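You operate a simulated robot arm through the tools that you are given. There is no shell and no other tool.

You run a simulated two-armed robot. Do the job below in one go: nothing can be reset, and whatever is moved stays where it is left.

TASK
Brush the dust out of the hinged mould, lay the clay lump in and tamp it flat.
Fine: put the blue brush and the tamper back; leave the lumps under the table alone. Set down upright: blue brush, tamper. What is to be rubbed or washed off counts as gone when no trace of it is left.

Only the result counts: the job must be done as asked and must still hold three seconds after the hand-in. Knocking over, shifting, dropping, spilling or breaking anything else fails it.

THE ROBOT
Two 7-joint arms with fingered hands on one trunk that stands fixed in place. Base frame: the origin is at the foot of the trunk, x ahead of it, y to its left, z up. Readings come in m, rad, newtons and seconds.
The left shoulder is at [0.07, 0.157, 1.114], the right one opposite. With the tool pointing down near the work surface each hand reaches from about 0.1 to 0.74 m from the base axis, measured 20 degrees to its own side. Payload 5 kg a hand.
The TCP of each hand is the grasp point between the finger pads, 0.031 m short of the fingertips. In the tool frame z runs along the fingers and y along their closing line. Largest opening 0.156 m; the body of the gripper starts 0.088 m behind the TCP. The gripper is a hand of 4 fingers: y runs from the thumb to the fingers, the wrist lies at [0, 0, -0.249] in the tool frame, and closing takes about 1.5 s.
Orientation is told as [roll, pitch, yaw] about the base's x, y, z axes, in that order, counted from this pose: with the fingers straight down and closing along the base's y, the tool's x points along the base's -x, its y along +y and its z along -z.

THE INTERFACE
- The arms move only by the tool arm_command. It takes "left_rows", "right_rows" or both (then of equal length, played together; a hand with none holds still); each is a list of rows, each an object of numbers (a shift or turn left out is 0, a gripper value left out holds the last): "x", "y", "z": the shift along the base's x, y, z in mm; "wx", "wy", "wz": the turn, a rotation vector about the base's x, y, z in degrees. In form: [{"x": .., "y": .., "z": .., "wx": .., "wy": .., "wz": ..}, ...]. A call has 1 to 20 rows; each row shifts and turns the commanded pose from where the row before left it. "left_hand" and "right_hand" are, for a hand that has rows, the gripper command, from -1 (shut) to 1 (fully open), values between in proportion, set as the call begins (left out, the last holds). A row lasts 0.2 s, in which the tool goes at most 0.05 m and 0.15 rad; a call with a longer step from one row to the next is refused whole, and so is a gripper value outside its range. A pose out of reach is approached as far as the arm can. The call stops where the force on the tool passes 70 N (or 10 N more than at its start, if that is more) or the arm is blocked; 0.2 s more then pass. The fingers move at their own pace (about 0.108 m/s each) and stop on an object; they squeeze with about 30 N. The grip force told is the motor's: it shows also when the fingers shut on nothing. Time passes only in rows, and 0.2 s behind the last, so rows that do not move let the fingers close. The reply holds the time, the measured pose of the TCP, the force on the tool along the base axes, the opening and the grip force, in the units named above and with some noise, with the torque about the TCP (base axes, N m) and any sound that the robot's microphone picked up.
- Cameras (640 x 400 px; columns grow to the right, rows downward): "scene" is now at [0.1188, 0.0617, 1.3577]; the picture's right is [0.67, -0.74, 0.00], its down [-0.32, -0.29, -0.90] and it looks along [0.67, 0.60, -0.44] (base axes); focal length 238 px, centre (320, 200). "left" rides on the left gripper at [-0.072, 0.002, -0.111] in its tool frame; the picture's right is [-0.02, -1.00, 0.00], its down [0.84, -0.02, -0.54] and it looks along [0.54, -0.01, 0.84] (tool axes); focal length 234 px, centre (320, 200). "right" rides on the right gripper at [0.072, 0.002, -0.111] in its tool frame; the picture's right is [-0.02, 1.00, 0.00], its down [-0.84, -0.02, -0.54] and it looks along [-0.54, -0.01, 0.84] (tool axes); focal length 234 px, centre (320, 200). There is no depth. A picture from a camera that has moved, and an enlarged one, comes with that camera's place and axes in the base frame and with its lens.
- snapshot(camera): a new picture of that camera. The clock stands still meanwhile.
- slide_trunk(by): slides the trunk up (or, below 0, down) by that many m; the arms and the scene camera ride with it, the base frame stays. It gives what a move gives, with no picture.
- preshape(shape, hand): the hand has 4 fingers and takes this shape, open, in about a second: jaw (thumb against the fingers, like two jaws); tri (thumb and two fingers); tip (a fingertip pinch); poke (one finger out to press); point (the index stretched); flat (the hand flat); cup (the hand cupped); fist (a fist). The gripper value then closes the fingers along that shape, each until it touches; the sizes above hold for jaw. It gives what a move gives, with no picture.
- head_to(pan, tilt): turns the head with the scene camera to pan (to the left, within 1.501 rad either way) and tilt (down, from -0.506 to 1.204), counted from straight ahead of the robot. It gives what a move gives.
- enlarge(camera, box): a new picture of the part [left, top, right, bottom] of that camera's present view, enlarged. The clock stands still meanwhile.
- job_done(): hands the job in; it is judged then, once.

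Places have to be worked out from the pictures, the camera data and where the tool is seen. Open the grippers and draw the arms clear of the work before you hand the job in, unless the task says otherwise.

The tools are called after ">>>" as a command line: name --argument value ..., lists and objects as JSON in quotes. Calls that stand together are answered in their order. arm_command: Moves the arms, as the interface text tells. Its arguments: {"type":"object","properties":{"left_rows":{"type":"array"},"left_hand":{"type":"number"},"right_rows":{"type":"array"},"right_hand":{"type":"number"}},"required":[]} The other tools are called the same way: slide_trunk (by) slides the trunk up or down; preshape (shape, hand) gives the hand a shape; head_to (pan, tilt) turns the head that bears the scene camera; snapshot (camera) takes a picture; enlarge (camera, box) takes an enlarged picture of a part of a camera's view; job_done () hands the job in.

At the start:

```text
time_s: 0.0
left_tool_pos: [0.4982, 0.5632, 1.3081]
left_orientation: [0.0, -0.001, 0.001]
left_ft_force: [-0.2, 0.3, 0.1]
left_moment: [0.02, 0.02, -0.04]
left_grip_width: 0.1559
left_finger_force: 0.1
left_shape: jaw
right_tool_pos: [0.5264, 0.0923, 1.2215]
right_orientation: [0.0, -0.001, -0.002]
right_ft_force: [-0.5, 0.1, 0.8]
right_moment: [0.01, -0.05, -0.02]
right_grip_width: 0.1559
right_finger_force: 0.0
right_shape: jaw
trunk travel left (down, up): [-0.5, 0.44]
head pan, tilt: [0.735, 0.452]
```

scene: 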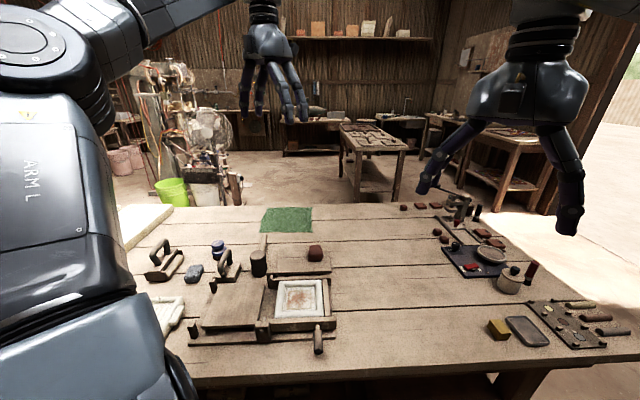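
right: 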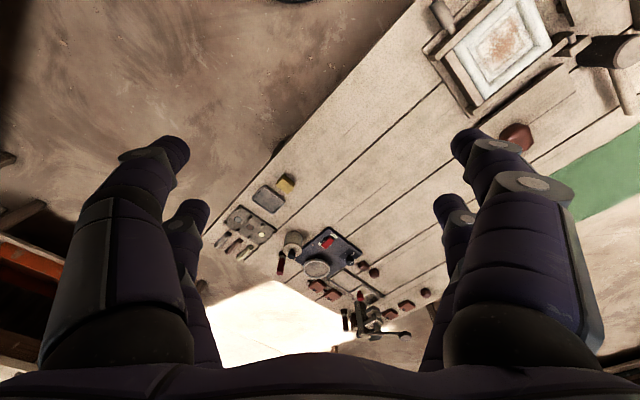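
left: 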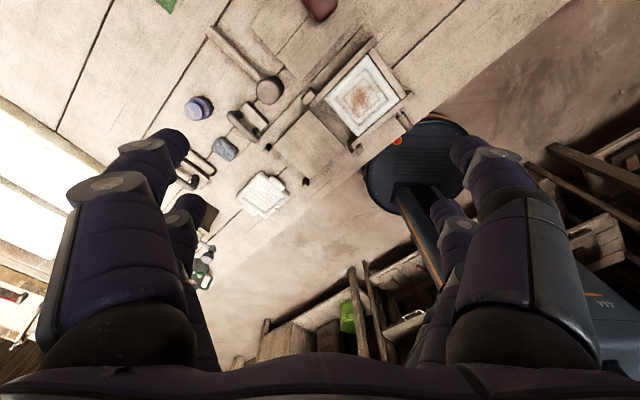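

I start by looking closer at the bench: the mould with dust is near the middle, with several tools around it. I enlarge the scene view to identify the brush, the tamper and the clay.

>>> enlarge --camera "scene" --box '[120, 200, 360, 350]'

>>> enlarge --camera "scene" --box '[390, 180, 640, 360]'

>>> enlarge --camera "left" --box '[150, 0, 450, 220]'

>>> enlarge --camera "right" --box '[400, 0, 640, 150]'

```text
2.67 times, centred on (240, 275) of scene
camera zoom: at [0.1188, 0.0617, 1.3577], right [0.67, -0.74, 0.0], down [-0.32, -0.29, -0.9], along [0.67, 0.6, -0.44], focal length 635 px, centre (533, 0)
```

zoom: 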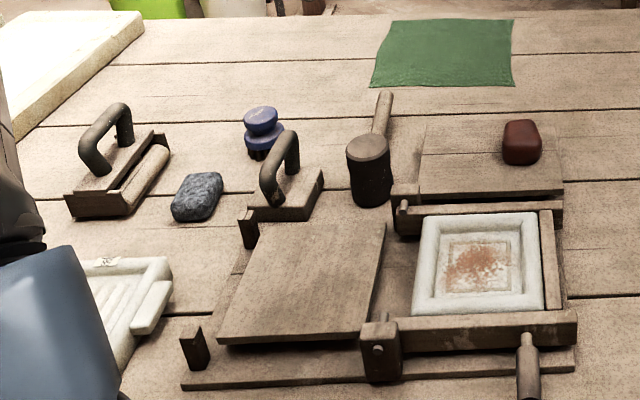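

```text
2.22 times, centred on (515, 270) of scene
camera zoom: at [0.1188, 0.0617, 1.3577], right [0.67, -0.74, 0.0], down [-0.32, -0.29, -0.9], along [0.67, 0.6, -0.44], focal length 529 px, centre (-113, 44)
```

zoom: 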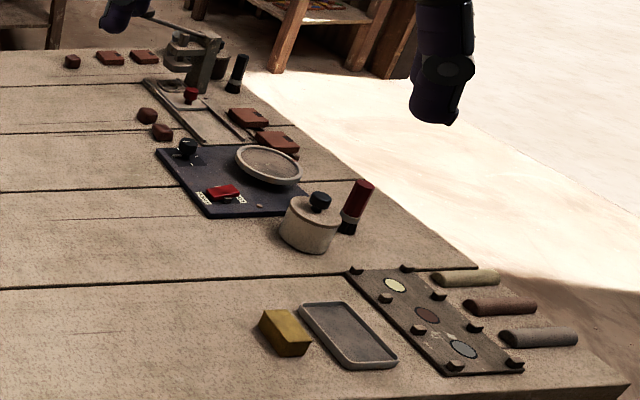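

```text
1.82 times, centred on (300, 110) of left
camera zoom: at [0.5708, 0.5648, 1.4194], right [0.02, -1.0, 0.0], down [-0.84, -0.02, 0.54], along [-0.54, -0.01, -0.84], focal length 426 px, centre (356, 364)
```

zoom: 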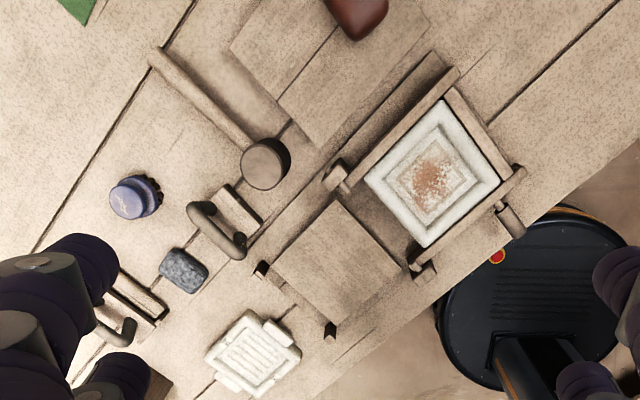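

```text
2.67 times, centred on (520, 75) of right
camera zoom: at [0.4554, 0.0934, 1.3309], right [0.03, 1.0, 0.0], down [0.84, -0.02, 0.55], along [0.55, -0.01, -0.84], focal length 624 px, centre (-213, 533)
```

zoom: 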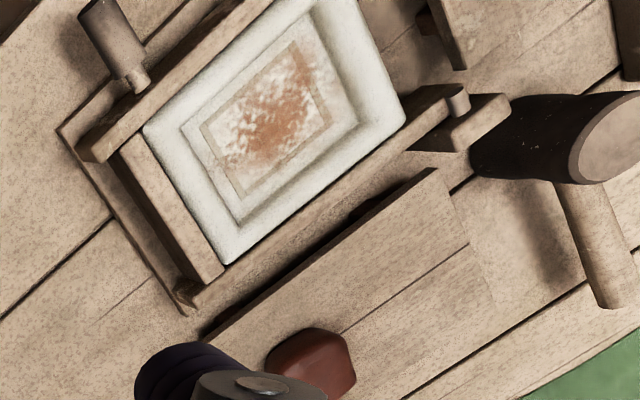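

The blue brush top sits near [0.434, 0.89, 0.774], the mould near [0.45, 0.445, 0.72] and the clay lump near [0.66, 0.575, 0.76], with the tamper (block with a bow handle) beside the mould lid. I yaw and tilt the left hand outward to get close views.

>>> arm_command --left_rows '[{"x": -20, "z": -20, "wz": 7.5}, {"x": -20, "z": -20, "wz": 7.5}, {"x": -20, "z": -20, "wz": 7.5}, {"x": -20, "z": -20, "wz": 7.5}, {"x": -20, "z": -20, "wz": 7.5}, {"x": -20, "z": -20, "wz": 7.5}]'

>>> snapshot --camera "left"

>>> snapshot --camera "scene"

```text
time_s: 1.4
left_tool_pos: [0.3755, 0.5643, 1.1889]
left_orientation: [-0.002, -0.002, 0.785]
left_ft_force: [-0.7, -0.6, 0.6]
left_moment: [0.0, 0.0, 0.01]
left_grip_width: 0.1559
left_finger_force: 0.0
left_shape: jaw
right_tool_pos: [0.5247, 0.0918, 1.2224]
right_orientation: [0.001, -0.003, -0.002]
right_ft_force: [-0.3, 0.5, 0.3]
right_moment: [-0.02, -0.04, -0.01]
right_grip_width: 0.156
right_finger_force: 0.0
right_shape: jaw
trunk travel left (down, up): [-0.5, 0.44]
head pan, tilt: [0.735, 0.452]
```

```text
taken
camera left: at [0.4258, 0.6157, 1.2991], right [0.72, -0.69, 0.0], down [-0.58, -0.61, 0.54], along [-0.37, -0.39, -0.84], focal length 234 px, centre (320, 200)
```

left: 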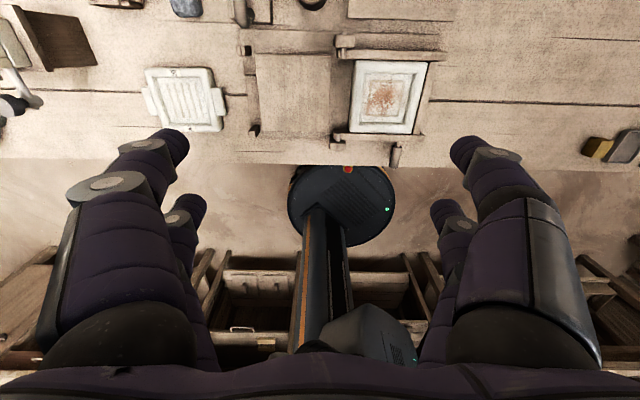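

```text
taken
camera scene: at [0.1176, 0.0622, 1.3578], right [0.67, -0.74, 0.0], down [-0.32, -0.29, -0.9], along [0.67, 0.6, -0.44], focal length 238 px, centre (320, 200)
```

scene: 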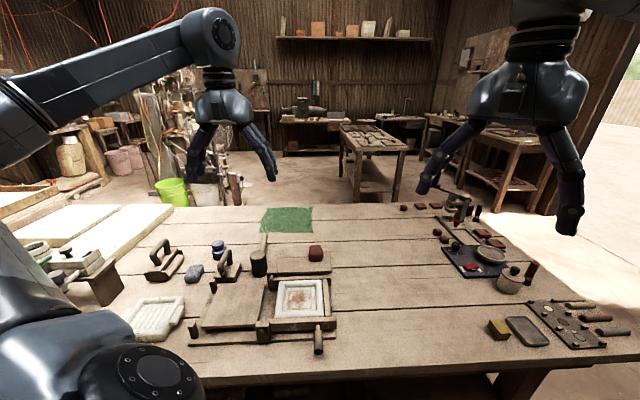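

The scene is now clear. I tilt the left hand outward so that its camera looks down over the workspace.

>>> arm_command --left_rows '[{"wx": 5.5, "wy": -5.5}, {"wx": 5.5, "wy": -5.5}, {"wx": 5.5, "wy": -5.5}, {"wx": 5.5, "wy": -5.5}, {"wx": 5.5, "wy": -5.5}]'

>>> snapshot --camera "left"

>>> enlarge --camera "left" --box '[120, 0, 440, 200]'

>>> enlarge --camera "scene" --box '[130, 220, 350, 360]'

>>> enlarge --camera "scene" --box '[190, 230, 290, 290]'

```text
time_s: 2.6
left_tool_pos: [0.3781, 0.5624, 1.1893]
left_orientation: [0.001, -0.682, 0.784]
left_ft_force: [-0.2, 0.0, 0.5]
left_moment: [-0.02, -0.01, 0.01]
left_grip_width: 0.1558
left_finger_force: 0.0
left_shape: jaw
right_tool_pos: [0.5267, 0.0914, 1.2217]
right_orientation: [-0.001, -0.001, -0.002]
right_ft_force: [0.2, -0.1, 0.5]
right_moment: [0.0, -0.01, -0.01]
right_grip_width: 0.1561
right_finger_force: 0.1
right_shape: jaw
trunk travel left (down, up): [-0.5, 0.44]
head pan, tilt: [0.735, 0.452]
```

```text
taken
camera left: at [0.3666, 0.5539, 1.3202], right [0.72, -0.69, 0.01], down [-0.69, -0.72, -0.1], along [0.08, 0.07, -0.99], focal length 234 px, centre (320, 200)
```

left: 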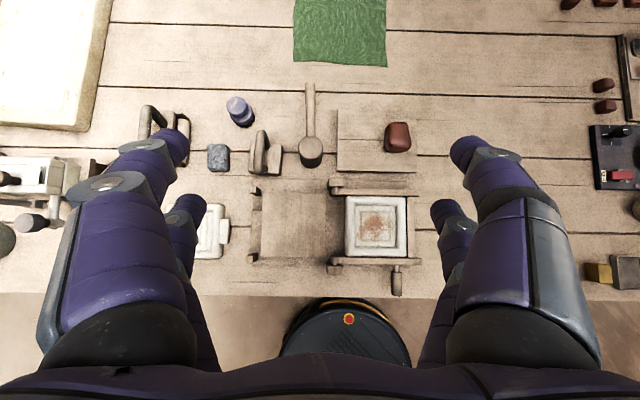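

```text
2.00 times, centred on (280, 100) of left
camera zoom: at [0.3666, 0.5539, 1.3202], right [0.72, -0.69, 0.01], down [-0.69, -0.72, -0.1], along [0.08, 0.07, -0.99], focal length 468 px, centre (400, 400)
```

zoom: 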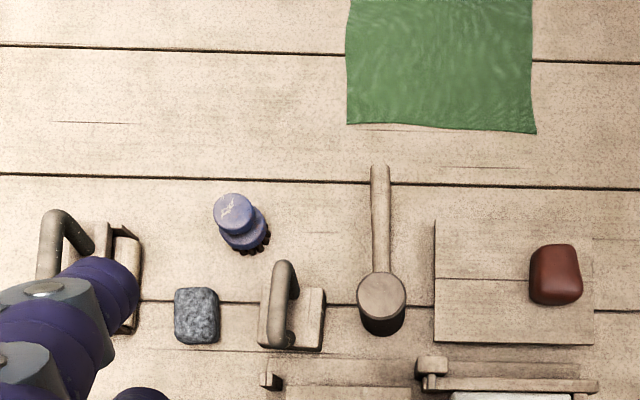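

```text
2.86 times, centred on (240, 290) of scene
camera zoom: at [0.118, 0.0611, 1.3578], right [0.67, -0.74, 0.0], down [-0.32, -0.29, -0.9], along [0.67, 0.6, -0.44], focal length 681 px, centre (549, -57)
```

zoom: 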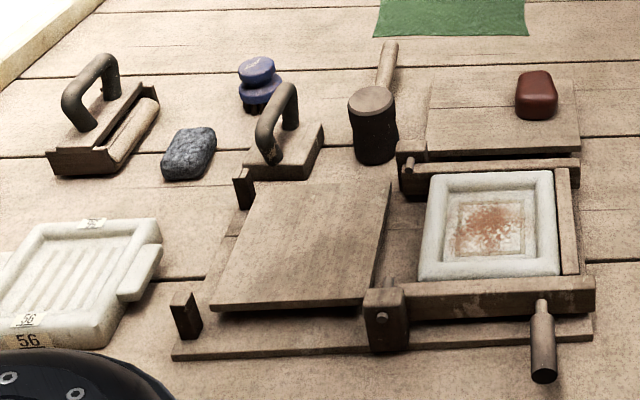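

```text
6.40 times, centred on (240, 260) of scene
camera zoom: at [0.118, 0.0611, 1.3578], right [0.67, -0.74, 0.0], down [-0.32, -0.29, -0.9], along [0.67, 0.6, -0.44], focal length 1525 px, centre (832, -184)
```

zoom: 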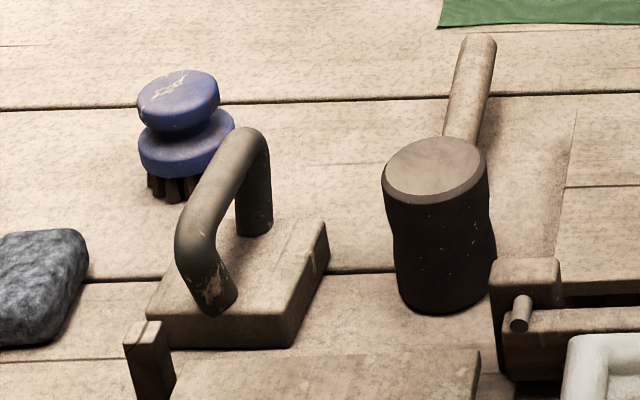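

The table top comes out at z≈0.70 and the bench is turned 45° to the base frame, with the tamper block about 8 cm square and fitting the cavity. I move the left camera nearer to examine brush, tamper and the left block tool.

>>> arm_command --left_rows '[{"y": 30, "z": -30}, {"y": 30, "z": -30}, {"y": 30, "z": -30}, {"y": 30, "z": -30}, {"y": 0, "z": -30}]'

>>> snapshot --camera "left"

>>> enlarge --camera "left" --box '[180, 60, 460, 235]'

>>> snapshot --camera "scene"

```text
time_s: 3.8
left_tool_pos: [0.3777, 0.6837, 1.038]
left_orientation: [0.001, -0.678, 0.782]
left_ft_force: [-0.9, 0.0, -0.1]
left_moment: [0.03, 0.01, 0.0]
left_grip_width: 0.1559
left_finger_force: 0.1
left_shape: jaw
right_tool_pos: [0.5284, 0.0911, 1.2213]
right_orientation: [-0.001, -0.002, -0.001]
right_ft_force: [0.3, -0.2, -0.1]
right_moment: [0.02, 0.05, 0.02]
right_grip_width: 0.1561
right_finger_force: 0.0
right_shape: jaw
trunk travel left (down, up): [-0.5, 0.44]
head pan, tilt: [0.735, 0.452]
```

```text
taken
camera left: at [0.3679, 0.6747, 1.1692], right [0.72, -0.69, 0.01], down [-0.69, -0.72, -0.1], along [0.08, 0.06, -0.99], focal length 234 px, centre (320, 200)
```

left: 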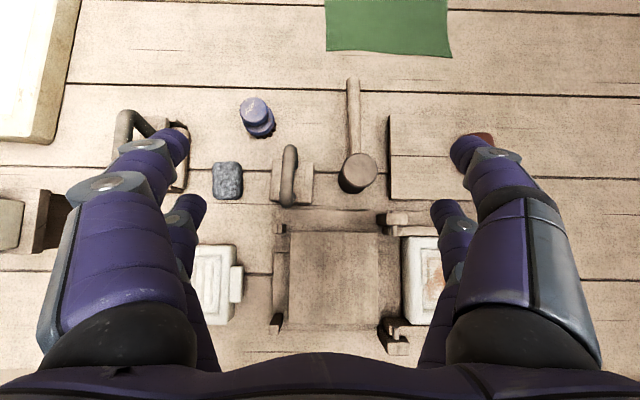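

```text
2.29 times, centred on (320, 148) of left
camera zoom: at [0.3679, 0.6747, 1.1692], right [0.72, -0.69, 0.01], down [-0.69, -0.72, -0.1], along [0.08, 0.06, -0.99], focal length 535 px, centre (320, 320)
```

zoom: 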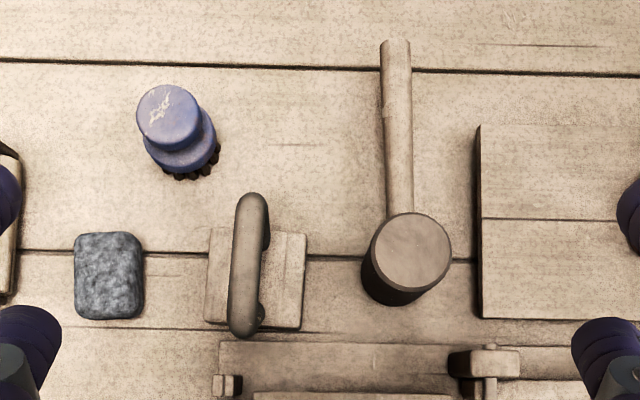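

```text
taken
camera scene: at [0.1192, 0.0611, 1.3577], right [0.67, -0.74, 0.0], down [-0.32, -0.29, -0.9], along [0.67, 0.6, -0.44], focal length 238 px, centre (320, 200)
```

scene: 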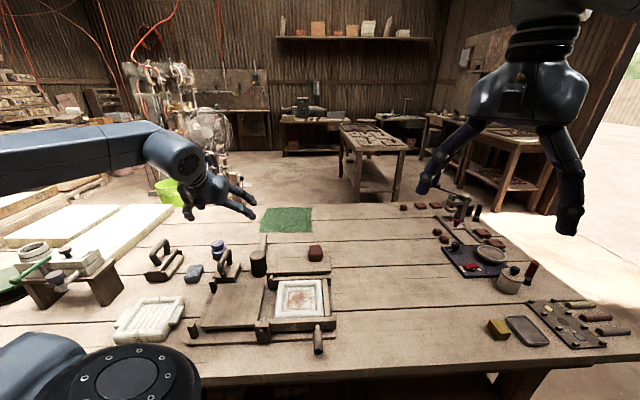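

The brush axis is near [0.425, 0.893] and the tamper block near [0.393, 0.766], its bow running away from the robot with the top at about z 0.815. I check the other bow-handled tool and the mould in close-up from the scene camera.

>>> enlarge --camera "scene" --box '[130, 230, 210, 290]'

>>> enlarge --camera "scene" --box '[250, 260, 350, 330]'

>>> head_to --pan 0.735 --tilt 0.9

>>> snapshot --camera "scene"

```text
6.67 times, centred on (170, 260) of scene
camera zoom: at [0.1192, 0.0611, 1.3577], right [0.67, -0.74, 0.0], down [-0.32, -0.29, -0.9], along [0.67, 0.6, -0.44], focal length 1588 px, centre (1320, -200)
```

zoom: 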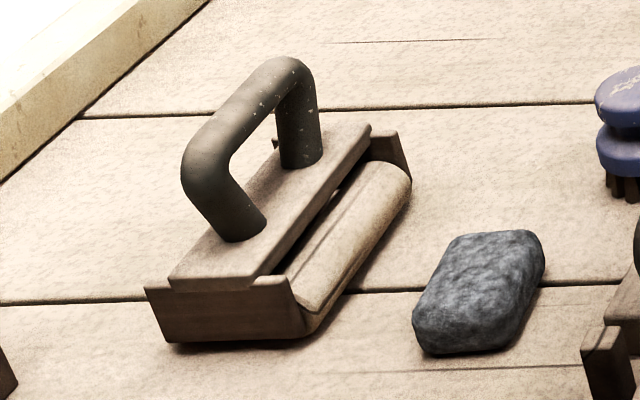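

```text
5.71 times, centred on (300, 295) of scene
camera zoom: at [0.1192, 0.0611, 1.3577], right [0.67, -0.74, 0.0], down [-0.32, -0.29, -0.9], along [0.67, 0.6, -0.44], focal length 1361 px, centre (434, -343)
```

zoom: 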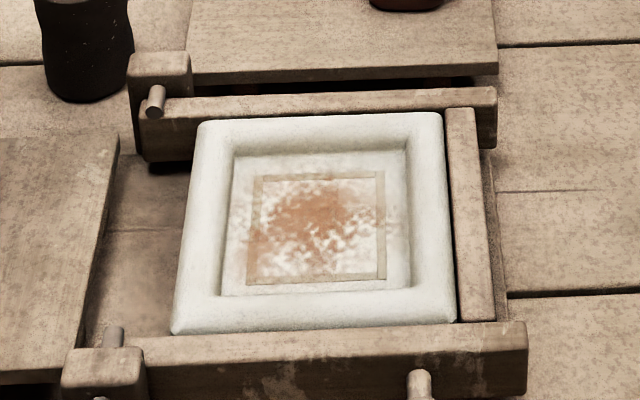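

```text
time_s: 4.7
left_tool_pos: [0.3792, 0.684, 1.0366]
left_orientation: [-0.001, -0.678, 0.784]
left_ft_force: [-0.9, 0.0, -0.5]
left_moment: [0.0, 0.01, 0.01]
left_grip_width: 0.1557
left_finger_force: 0.1
left_shape: jaw
right_tool_pos: [0.527, 0.0927, 1.2213]
right_orientation: [-0.001, -0.001, 0.0]
right_ft_force: [-0.5, 0.3, 0.0]
right_moment: [-0.03, 0.03, 0.0]
right_grip_width: 0.156
right_finger_force: 0.0
right_shape: jaw
trunk travel left (down, up): [-0.5, 0.44]
head pan, tilt: [0.735, 0.901]
```

```text
taken
camera scene: at [0.1066, 0.0508, 1.3196], right [0.67, -0.74, 0.0], down [-0.58, -0.53, -0.62], along [0.46, 0.42, -0.78], focal length 238 px, centre (320, 200)
```

scene: 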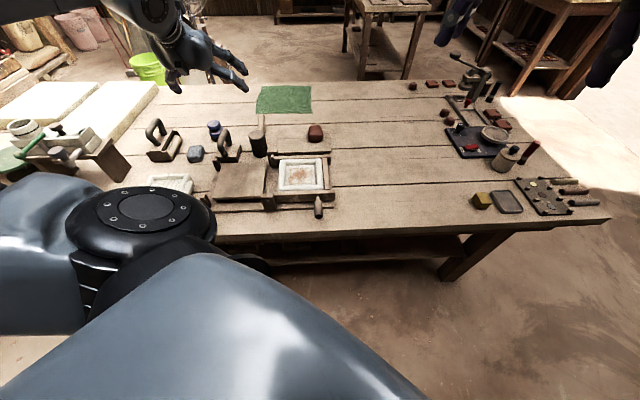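

The other tool is a roller plane, so the plain block with the bow is the tamper. I bring the left hand above the brush with 64° yaw and about 25° tilt, which keeps the fingers either side of the tamper's bow.

>>> arm_command --left_rows '[{"x": 10, "y": 30, "z": -5, "wz": 6.33}, {"x": 10, "y": 35, "z": -10, "wz": 6.33}, {"x": 10, "y": 35, "z": -15, "wz": 6.33}, {"x": 10, "y": 36, "z": -25, "wx": -6.2, "wy": 3.0}, {"x": 7, "y": 36, "z": -30, "wx": -6.2, "wy": 3.0}, {"x": 0, "y": 37, "z": -30}, {}]'

>>> snapshot --camera "left"

>>> snapshot --camera "scene"

```text
time_s: 6.3
left_tool_pos: [0.4246, 0.8902, 0.9254]
left_orientation: [0.0, -0.438, 1.118]
left_ft_force: [-0.6, 0.5, -0.2]
left_moment: [0.03, -0.01, 0.02]
left_grip_width: 0.1559
left_finger_force: 0.1
left_shape: jaw
right_tool_pos: [0.5264, 0.0905, 1.22]
right_orientation: [0.001, 0.001, -0.003]
right_ft_force: [-0.3, 0.6, 0.0]
right_moment: [0.02, -0.01, 0.01]
right_grip_width: 0.1557
right_finger_force: 0.0
right_shape: jaw
trunk travel left (down, up): [-0.5, 0.44]
head pan, tilt: [0.735, 0.901]
```

```text
taken
camera left: at [0.4317, 0.9075, 1.0552], right [0.91, -0.42, 0.01], down [-0.42, -0.9, 0.14], along [-0.05, -0.13, -0.99], focal length 234 px, centre (320, 200)
```

left: 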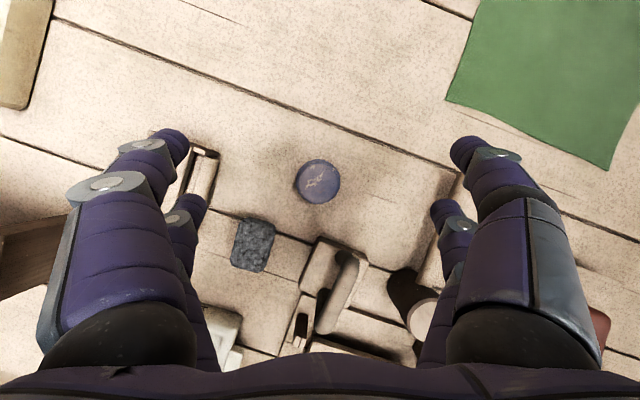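

```text
taken
camera scene: at [0.1063, 0.0499, 1.3196], right [0.67, -0.74, 0.0], down [-0.58, -0.53, -0.62], along [0.46, 0.42, -0.78], focal length 238 px, centre (320, 200)
```

scene: 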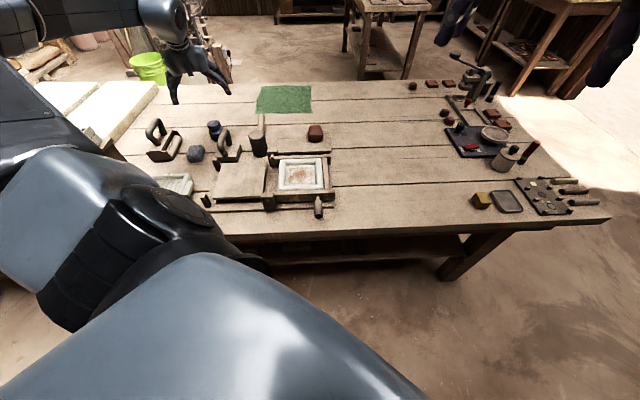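

The brush knob projects to [0.425, 0.8925], matching the TCP, and the fingers clear the tamper and the roller plane. I lower straight down around it.

>>> arm_command --left_rows '[{"y": 2, "z": -30}, {"z": -30}, {"z": -30}, {"z": -30}, {"z": -20}, {"z": -15}, {"z": -10}, {}]'

>>> snapshot --camera "left"

>>> enlarge --camera "scene" --box '[140, 50, 300, 190]'

```text
time_s: 8.1
left_tool_pos: [0.4246, 0.8939, 0.7582]
left_orientation: [-0.001, -0.438, 1.118]
left_ft_force: [-0.3, -0.5, 0.7]
left_moment: [0.05, 0.07, 0.02]
left_grip_width: 0.1558
left_finger_force: 0.1
left_shape: jaw
right_tool_pos: [0.5265, 0.0919, 1.2209]
right_orientation: [-0.001, -0.003, -0.001]
right_ft_force: [-0.4, 0.1, 0.4]
right_moment: [0.0, 0.0, 0.01]
right_grip_width: 0.156
right_finger_force: 0.1
right_shape: jaw
trunk travel left (down, up): [-0.5, 0.44]
head pan, tilt: [0.735, 0.901]
```

```text
taken
camera left: at [0.432, 0.9109, 0.8889], right [0.91, -0.42, 0.01], down [-0.42, -0.9, 0.14], along [-0.05, -0.13, -0.99], focal length 234 px, centre (320, 200)
```

left: 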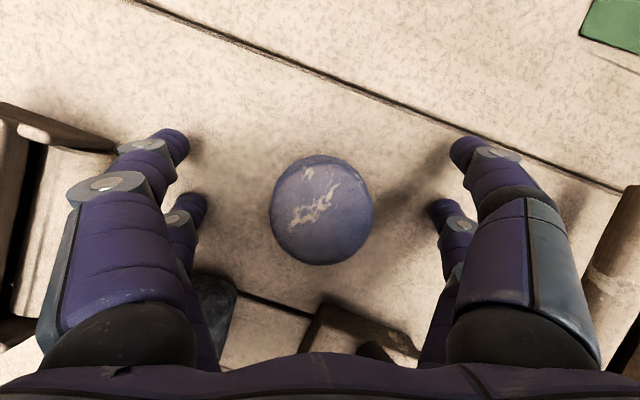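

```text
2.86 times, centred on (220, 120) of scene
camera zoom: at [0.1066, 0.0507, 1.3195], right [0.67, -0.74, 0.0], down [-0.58, -0.53, -0.62], along [0.46, 0.42, -0.78], focal length 681 px, centre (606, 429)
```

zoom: 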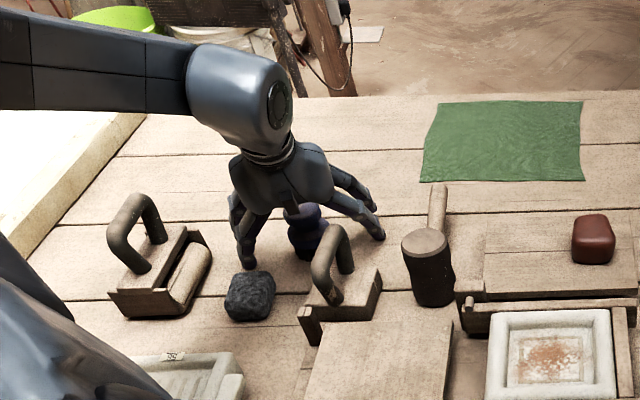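

The knob is centred between the fingers with no contact. I close the left hand.

>>> arm_command --left_rows '[{}, {}, {}, {}, {}, {}, {}, {}, {}]' --left_hand -1

>>> snapshot --camera "left"

>>> enlarge --camera "scene" --box '[140, 50, 300, 190]'

```text
time_s: 10.1
left_tool_pos: [0.4243, 0.8937, 0.7607]
left_orientation: [0.001, -0.441, 1.115]
left_ft_force: [-1.4, -0.1, 13.3]
left_moment: [-0.03, 0.31, -0.02]
left_grip_width: 0.0072
left_finger_force: 30.6
left_shape: jaw
right_tool_pos: [0.526, 0.089, 1.2208]
right_orientation: [0.001, -0.001, -0.001]
right_ft_force: [0.4, 0.5, -1.0]
right_moment: [0.03, -0.02, 0.02]
right_grip_width: 0.1557
right_finger_force: 0.1
right_shape: jaw
trunk travel left (down, up): [-0.5, 0.44]
head pan, tilt: [0.735, 0.901]
```

```text
taken
camera left: at [0.4313, 0.9098, 0.8914], right [0.91, -0.42, 0.01], down [-0.42, -0.9, 0.13], along [-0.05, -0.13, -0.99], focal length 234 px, centre (320, 200)
```

left: 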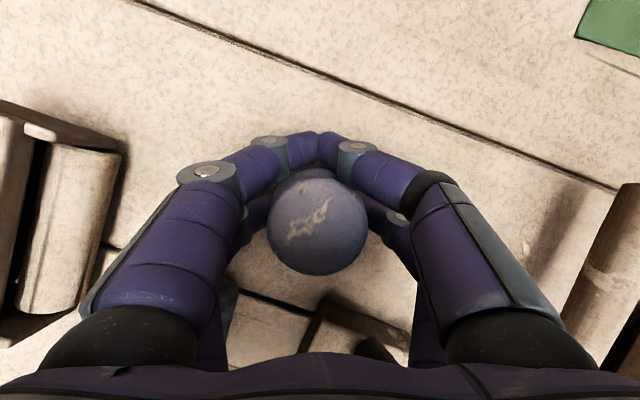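

```text
2.86 times, centred on (220, 120) of scene
camera zoom: at [0.1055, 0.0487, 1.3198], right [0.67, -0.74, 0.0], down [-0.58, -0.52, -0.62], along [0.46, 0.42, -0.78], focal length 681 px, centre (606, 429)
```

zoom: 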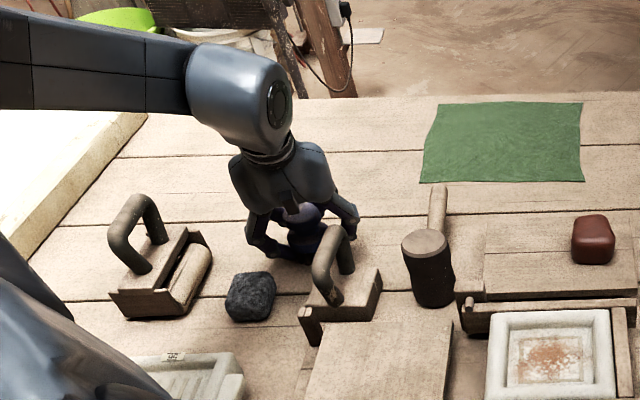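

The fingers have wrapped round the brush waist (opening 7 mm, 30 N), with the knob drawn slightly toward the palm. I lift a little to test whether it is held firmly.

>>> arm_command --left_rows '[{"z": 10}, {"z": 15}, {"z": 15}, {}]'

>>> snapshot --camera "left"

>>> enlarge --camera "scene" --box '[180, 80, 260, 140]'

```text
time_s: 11.1
left_tool_pos: [0.4253, 0.8936, 0.7983]
left_orientation: [0.0, -0.438, 1.117]
left_ft_force: [0.0, 0.1, -1.0]
left_moment: [0.02, 0.01, 0.0]
left_grip_width: 0.0066
left_finger_force: 29.6
left_shape: jaw
right_tool_pos: [0.5264, 0.0937, 1.2213]
right_orientation: [0.001, -0.002, -0.001]
right_ft_force: [-0.9, -0.1, 0.6]
right_moment: [0.01, 0.01, 0.0]
right_grip_width: 0.1561
right_finger_force: 0.1
right_shape: jaw
trunk travel left (down, up): [-0.5, 0.44]
head pan, tilt: [0.735, 0.901]
```

```text
taken
camera left: at [0.4322, 0.9109, 0.9288], right [0.91, -0.42, 0.01], down [-0.42, -0.9, 0.14], along [-0.05, -0.13, -0.99], focal length 234 px, centre (320, 200)
```

left: 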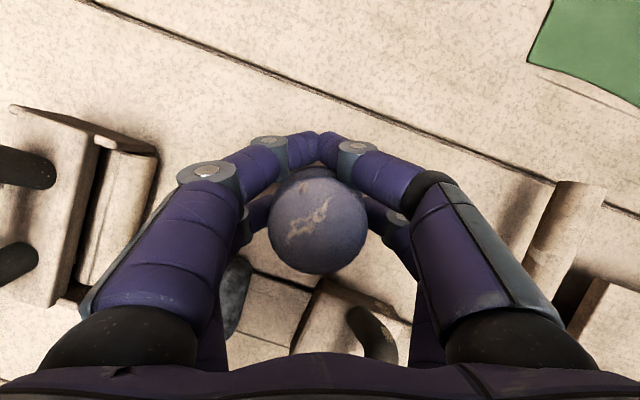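

```text
6.67 times, centred on (220, 110) of scene
camera zoom: at [0.1067, 0.0512, 1.3195], right [0.67, -0.74, 0.0], down [-0.58, -0.53, -0.62], along [0.46, 0.42, -0.78], focal length 1588 px, centre (987, 800)
```

zoom: 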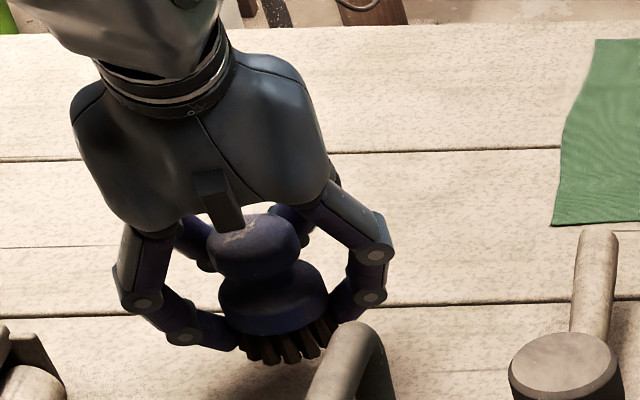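

The brush came up with the hand, held in a cage round its waist. I carry it up and over toward the mould, straighten the yaw to the bench, and bring the right hand around so its camera watches the mould from the side.

>>> arm_command --left_rows '[{"z": 30}, {"z": 30}, {"z": 30}, {"z": 30}, {"x": 4, "y": -40, "wz": -4.75}, {"x": 4, "y": -40, "wz": -4.75}, {"x": 4, "y": -40, "wz": -4.75}, {"x": 4, "y": -40, "wz": -4.75}, {"x": 4, "y": -40}, {"x": 4, "y": -40}, {"x": 4, "y": -40}, {"x": 4, "y": -40}, {"x": 4, "y": -40}, {"x": 4, "y": -40}, {"x": 2, "y": -35}, {}]' --right_rows '[{"z": -20, "wz": 7.5}, {"z": -20, "wz": 7.5}, {"z": -20, "wz": 7.5}, {"z": -20, "wz": 7.5}, {"z": -20, "wz": 7.5}, {"z": -20, "wz": 7.5}, {"z": -20, "wz": 7.5}, {"z": -20, "wz": 7.5}, {"z": -20, "wz": 7.5}, {"z": -20, "wz": 7.5}, {"z": -20, "wz": 7.5}, {"z": -20, "wz": 7.5}, {"x": -10, "z": -20, "wx": 8}, {"x": -10, "z": -20, "wx": 8}, {"z": -20, "wx": 8}, {"y": 5}]'

>>> snapshot --camera "right"

>>> snapshot --camera "left"

>>> snapshot --camera "scene"

```text
time_s: 14.5
left_tool_pos: [0.4677, 0.4605, 0.9168]
left_orientation: [-0.003, -0.438, 0.785]
left_ft_force: [0.4, 0.2, -0.7]
left_moment: [-0.02, -0.02, -0.02]
left_grip_width: 0.0068
left_finger_force: 29.9
left_shape: jaw
right_tool_pos: [0.507, 0.0996, 0.9232]
right_orientation: [0.0, -0.419, 1.571]
right_ft_force: [0.4, -0.2, 0.1]
right_moment: [-0.03, 0.02, -0.01]
right_grip_width: 0.1556
right_finger_force: 0.0
right_shape: jaw
trunk travel left (down, up): [-0.5, 0.44]
head pan, tilt: [0.735, 0.901]
```

```text
taken
camera right: at [0.5051, -0.0125, 0.9933], right [-1.0, 0.02, 0.01], down [0.02, 0.54, 0.84], along [0.01, 0.84, -0.54], focal length 234 px, centre (320, 200)
```

right: 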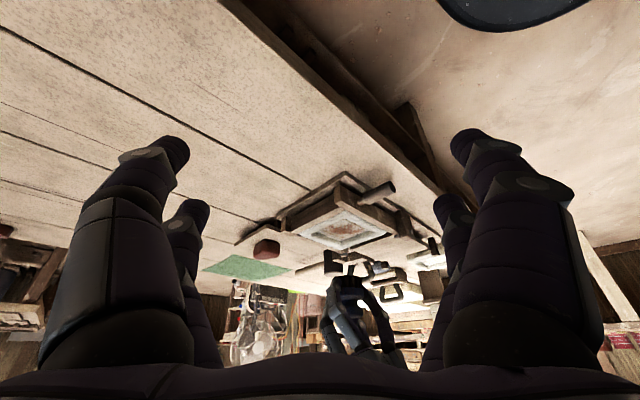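

```text
taken
camera left: at [0.4797, 0.4744, 1.0483], right [0.72, -0.69, 0.01], down [-0.69, -0.71, 0.14], along [-0.09, -0.11, -0.99], focal length 234 px, centre (320, 200)
```

left: 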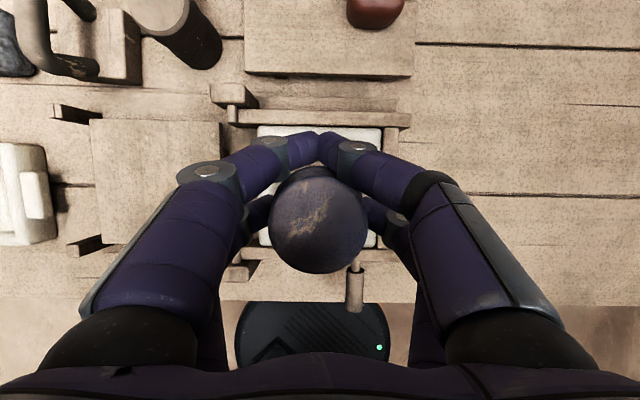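

```text
taken
camera scene: at [0.1062, 0.0523, 1.3195], right [0.67, -0.74, 0.0], down [-0.58, -0.53, -0.62], along [0.46, 0.42, -0.78], focal length 238 px, centre (320, 200)
```

scene: 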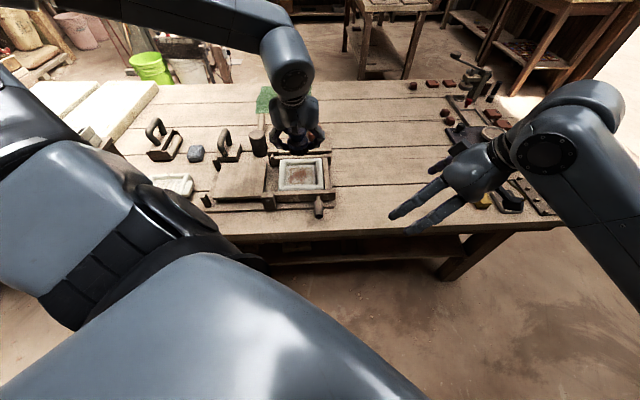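

The right camera sees the mould (upside down) with the left hand beyond it. I enlarge that view to judge brush tip, fingers and mould heights.

>>> enlarge --camera "right" --box '[220, 160, 460, 360]'

>>> enlarge --camera "scene" --box '[250, 80, 350, 220]'

>>> enlarge --camera "left" --box '[200, 60, 440, 320]'

```text
2.00 times, centred on (340, 260) of right
camera zoom: at [0.5051, -0.0125, 0.9933], right [-1.0, 0.02, 0.01], down [0.02, 0.54, 0.84], along [0.01, 0.84, -0.54], focal length 468 px, centre (280, 80)
```

zoom: 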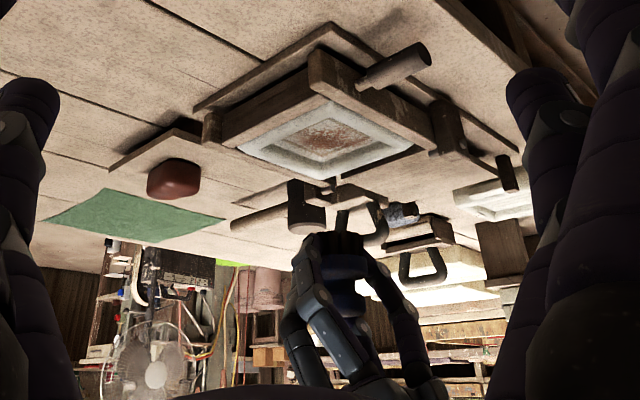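

```text
2.86 times, centred on (300, 150) of scene
camera zoom: at [0.1062, 0.0523, 1.3195], right [0.67, -0.74, 0.0], down [-0.58, -0.53, -0.62], along [0.46, 0.42, -0.78], focal length 681 px, centre (377, 343)
```

zoom: 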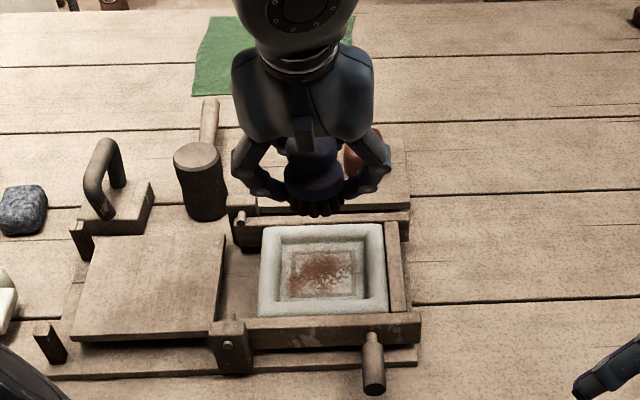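

```text
1.54 times, centred on (320, 190) of left
camera zoom: at [0.4797, 0.4744, 1.0483], right [0.72, -0.69, 0.01], down [-0.69, -0.71, 0.14], along [-0.09, -0.11, -0.99], focal length 360 px, centre (320, 215)
```

zoom: 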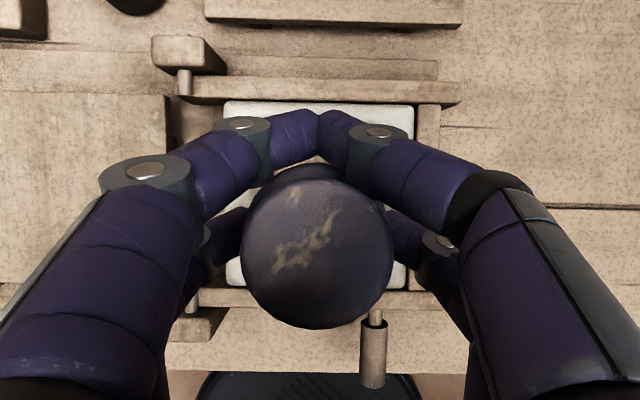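

The rim comes out at z≈0.78 (about 13.5 cm square) centred near [0.464, 0.457], cavity floor around 0.76. I lower the brush toward the cavity and look before contact.

>>> arm_command --left_rows '[{"x": 2, "y": 2, "z": -25}, {"z": -25}, {"z": -20}, {}]' --right_rows '[{"y": 40}, {"y": 40}, {"y": 30}, {}]'

>>> snapshot --camera "right"

>>> enlarge --camera "scene" --box '[250, 100, 350, 220]'

```text
time_s: 15.5
left_tool_pos: [0.4685, 0.461, 0.8482]
left_orientation: [0.0, -0.438, 0.786]
left_ft_force: [0.5, -0.1, -1.3]
left_moment: [0.03, -0.04, -0.02]
left_grip_width: 0.0067
left_finger_force: 29.3
left_shape: jaw
right_tool_pos: [0.5065, 0.2052, 0.9193]
right_orientation: [0.001, -0.422, 1.569]
right_ft_force: [-0.4, -0.4, 0.2]
right_moment: [0.0, 0.0, -0.03]
right_grip_width: 0.1557
right_finger_force: 0.1
right_shape: jaw
trunk travel left (down, up): [-0.5, 0.44]
head pan, tilt: [0.735, 0.901]
```

```text
taken
camera right: at [0.5061, 0.0947, 0.9909], right [-1.0, 0.02, 0.01], down [0.02, 0.54, 0.84], along [0.01, 0.84, -0.54], focal length 234 px, centre (320, 200)
```

right: 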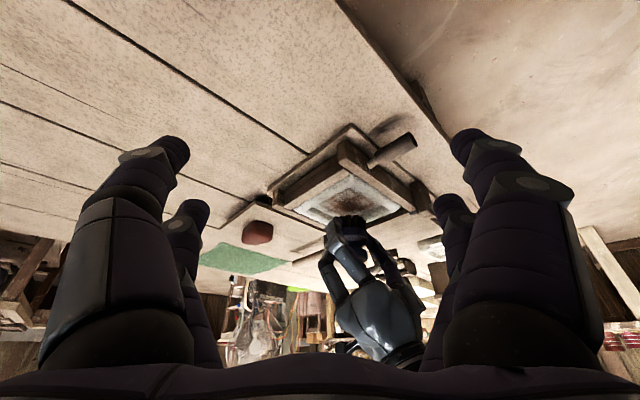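

```text
3.33 times, centred on (300, 160) of scene
camera zoom: at [0.1063, 0.0499, 1.3196], right [0.67, -0.74, 0.0], down [-0.58, -0.53, -0.62], along [0.46, 0.42, -0.78], focal length 794 px, centre (387, 333)
```

zoom: 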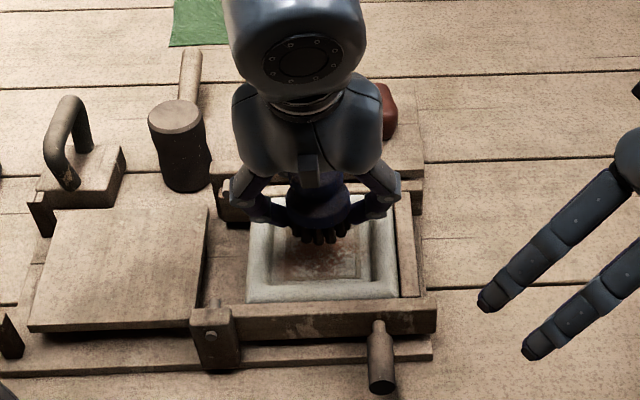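

Now about 3 cm above the floor. I zoom the right camera to check finger height against the bristles.

>>> enlarge --camera "right" --box '[280, 160, 440, 300]'

```text
2.86 times, centred on (360, 230) of right
camera zoom: at [0.5061, 0.0947, 0.9909], right [-1.0, 0.02, 0.01], down [0.02, 0.54, 0.84], along [0.01, 0.84, -0.54], focal length 669 px, centre (206, 114)
```

zoom: 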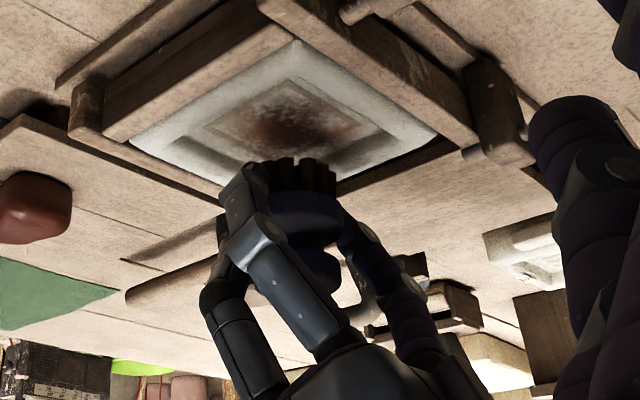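

The fingertips sit roughly 2–3 cm above the bristle ends, so the bristles should reach the floor first. I lower in small steps, watching the force.

>>> arm_command --left_rows '[{"z": -6}, {"z": -6}, {"z": -5}, {"z": -4}, {"z": -3}, {}]'

>>> enlarge --camera "right" --box '[280, 160, 440, 300]'

>>> enlarge --camera "scene" --box '[250, 120, 350, 220]'

```text
time_s: 16.9
left_tool_pos: [0.4698, 0.4609, 0.8247]
left_orientation: [-0.001, -0.437, 0.787]
left_ft_force: [0.3, 0.3, -0.8]
left_moment: [0.03, 0.04, 0.0]
left_grip_width: 0.007
left_finger_force: 29.7
left_shape: jaw
right_tool_pos: [0.5078, 0.2058, 0.9212]
right_orientation: [0.001, -0.42, 1.568]
right_ft_force: [-0.2, 0.1, 0.0]
right_moment: [0.02, 0.01, 0.01]
right_grip_width: 0.1558
right_finger_force: 0.0
right_shape: jaw
trunk travel left (down, up): [-0.5, 0.44]
head pan, tilt: [0.735, 0.901]
```

```text
2.86 times, centred on (360, 230) of right
camera zoom: at [0.5064, 0.0951, 0.9907], right [-1.0, 0.02, 0.01], down [0.02, 0.54, 0.84], along [0.01, 0.84, -0.54], focal length 669 px, centre (206, 114)
```

zoom: 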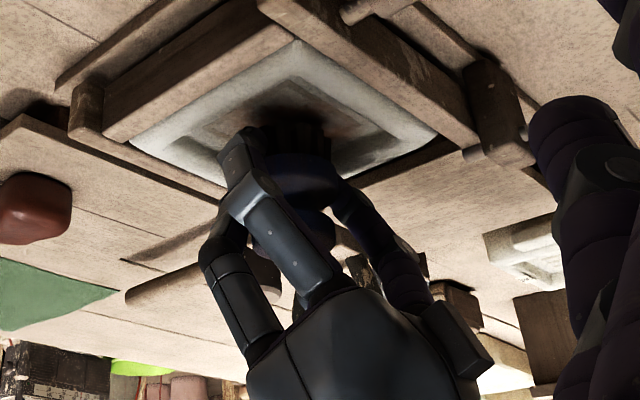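

```text
4.00 times, centred on (300, 170) of scene
camera zoom: at [0.1066, 0.0507, 1.3195], right [0.67, -0.74, 0.0], down [-0.58, -0.53, -0.62], along [0.46, 0.42, -0.78], focal length 953 px, centre (400, 320)
```

zoom: 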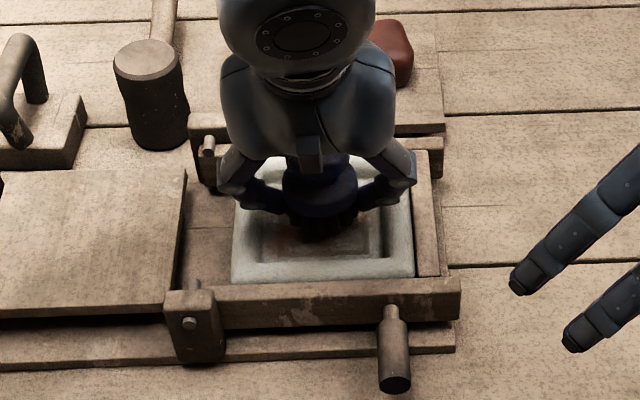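

Still free (no force). I continue down in 2–3 mm steps.

>>> arm_command --left_rows '[{"z": -3}, {"z": -3}, {"z": -3}, {}]'

>>> enlarge --camera "right" --box '[280, 160, 440, 300]'

```text
time_s: 17.9
left_tool_pos: [0.4708, 0.4616, 0.8149]
left_orientation: [0.0, -0.438, 0.785]
left_ft_force: [0.4, -0.4, -0.3]
left_moment: [0.03, 0.03, 0.01]
left_grip_width: 0.0069
left_finger_force: 30.2
left_shape: jaw
right_tool_pos: [0.5071, 0.2069, 0.9201]
right_orientation: [0.002, -0.421, 1.568]
right_ft_force: [-0.2, 0.4, 0.9]
right_moment: [-0.02, -0.02, 0.0]
right_grip_width: 0.1562
right_finger_force: 0.0
right_shape: jaw
trunk travel left (down, up): [-0.5, 0.44]
head pan, tilt: [0.735, 0.901]
```

```text
2.86 times, centred on (360, 230) of right
camera zoom: at [0.5064, 0.0951, 0.9907], right [-1.0, 0.02, 0.01], down [0.02, 0.54, 0.84], along [0.01, 0.84, -0.54], focal length 669 px, centre (206, 114)
```

zoom: 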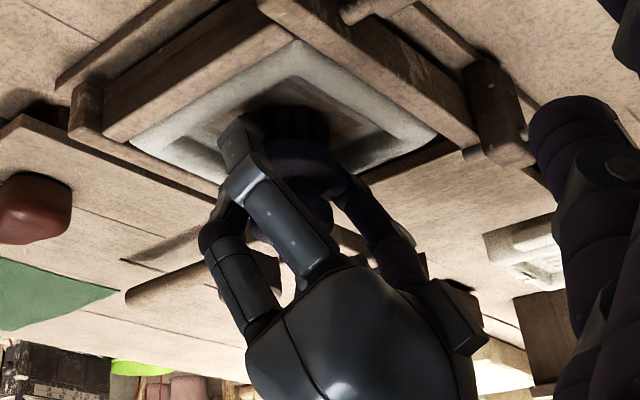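

No contact yet; I continue lowering.

>>> arm_command --left_rows '[{"z": -2}, {"z": -2}, {"z": -2}, {}]'

>>> arm_command --left_rows '[{"z": -2}, {"z": -2}, {}]'

>>> enlarge --camera "right" --box '[280, 160, 440, 300]'

>>> snapshot --camera "left"

```text
time_s: 18.9
left_tool_pos: [0.4696, 0.462, 0.8097]
left_orientation: [-0.002, -0.44, 0.785]
left_ft_force: [2.1, 0.9, 7.8]
left_moment: [0.06, 0.1, 0.0]
left_grip_width: 0.0069
left_finger_force: 29.5
left_shape: jaw
right_tool_pos: [0.5074, 0.2066, 0.9203]
right_orientation: [0.0, -0.421, 1.569]
right_ft_force: [0.3, 0.3, 0.3]
right_moment: [0.01, 0.01, 0.03]
right_grip_width: 0.1559
right_finger_force: 0.1
right_shape: jaw
trunk travel left (down, up): [-0.5, 0.44]
head pan, tilt: [0.735, 0.901]
```

```text
time_s: 19.7
left_tool_pos: [0.4688, 0.4609, 0.81]
left_orientation: [-0.002, -0.448, 0.785]
left_ft_force: [3.9, 3.5, 36.4]
left_moment: [0.02, 0.64, -0.14]
left_grip_width: 0.0071
left_finger_force: 29.8
left_shape: jaw
right_tool_pos: [0.5051, 0.2039, 0.9224]
right_orientation: [-0.001, -0.422, 1.571]
right_ft_force: [0.6, -0.5, -0.8]
right_moment: [0.01, 0.0, -0.03]
right_grip_width: 0.1558
right_finger_force: 0.1
right_shape: jaw
trunk travel left (down, up): [-0.5, 0.44]
head pan, tilt: [0.735, 0.901]
```

```text
2.86 times, centred on (360, 230) of right
camera zoom: at [0.5047, 0.0933, 0.9923], right [-1.0, 0.02, 0.01], down [0.02, 0.54, 0.84], along [0.01, 0.84, -0.54], focal length 669 px, centre (206, 114)
```

zoom: 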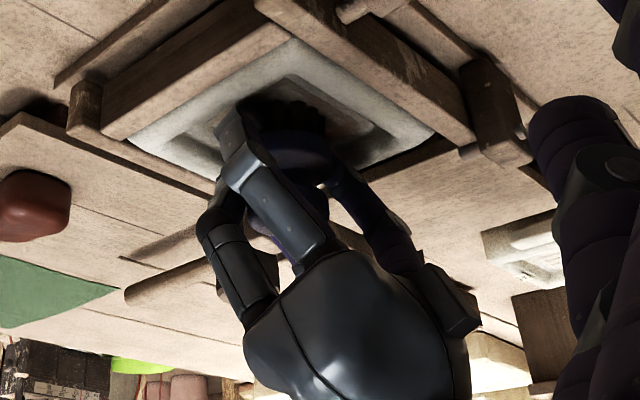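

```text
taken
camera left: at [0.4806, 0.4744, 0.9406], right [0.72, -0.69, 0.01], down [-0.69, -0.71, 0.13], along [-0.08, -0.1, -0.99], focal length 234 px, centre (320, 200)
```

left: 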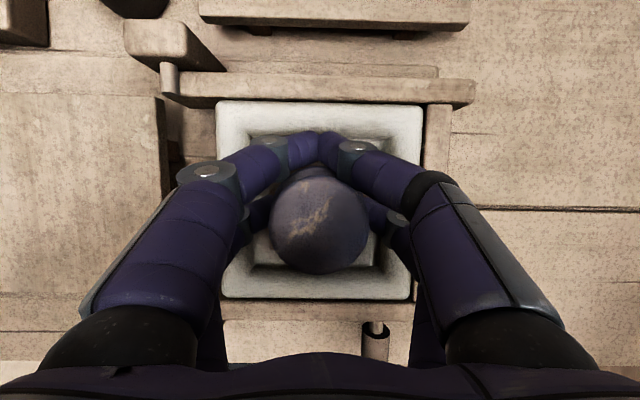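

The bristles touch the floor at TCP z≈0.810, pressing with 36 N. I ease off 2 mm and sweep the cavity in a raster.

>>> arm_command --left_rows '[{"z": 2}, {"x": -11.6, "y": 2.4}, {"x": -11.6, "y": 2.4}, {"x": 14.1, "y": -14.1}, {"x": 14.1, "y": -14.1}, {"x": 7.1, "y": 7.1}, {"x": -14.1, "y": 14.1}, {"x": -14.1, "y": 14.1}]'

>>> snapshot --camera "left"

>>> enlarge --camera "scene" --box '[250, 120, 350, 220]'

```text
time_s: 21.5
left_tool_pos: [0.4581, 0.4674, 0.8114]
left_orientation: [-0.009, -0.442, 0.786]
left_ft_force: [16.0, -21.9, 18.1]
left_moment: [-0.45, 0.13, 0.46]
left_grip_width: 0.0078
left_finger_force: 29.7
left_shape: jaw
right_tool_pos: [0.5084, 0.2033, 0.9205]
right_orientation: [0.002, -0.425, 1.57]
right_ft_force: [0.4, -0.2, 1.2]
right_moment: [-0.01, 0.01, 0.01]
right_grip_width: 0.1557
right_finger_force: 0.1
right_shape: jaw
trunk travel left (down, up): [-0.5, 0.44]
head pan, tilt: [0.735, 0.901]
```

```text
taken
camera left: at [0.4682, 0.4821, 0.942], right [0.72, -0.7, 0.02], down [-0.69, -0.71, 0.13], along [-0.08, -0.11, -0.99], focal length 234 px, centre (320, 200)
```

left: 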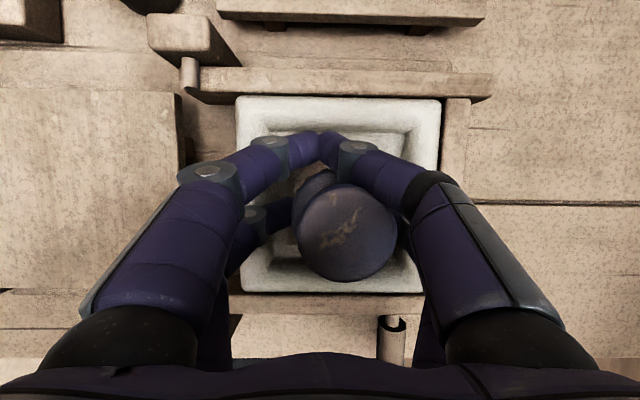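

```text
4.00 times, centred on (300, 170) of scene
camera zoom: at [0.1081, 0.0458, 1.3194], right [0.67, -0.75, 0.0], down [-0.58, -0.52, -0.62], along [0.46, 0.42, -0.78], focal length 953 px, centre (400, 320)
```

zoom: 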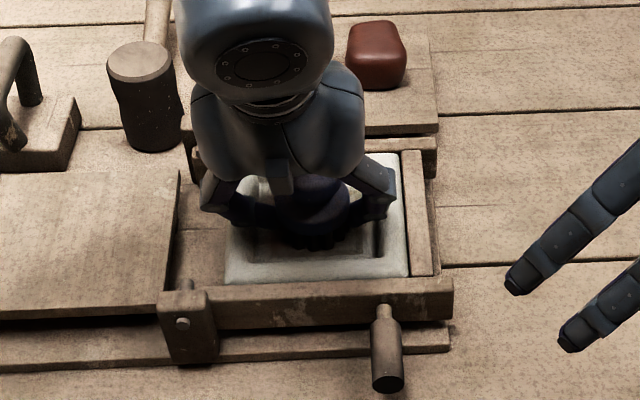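

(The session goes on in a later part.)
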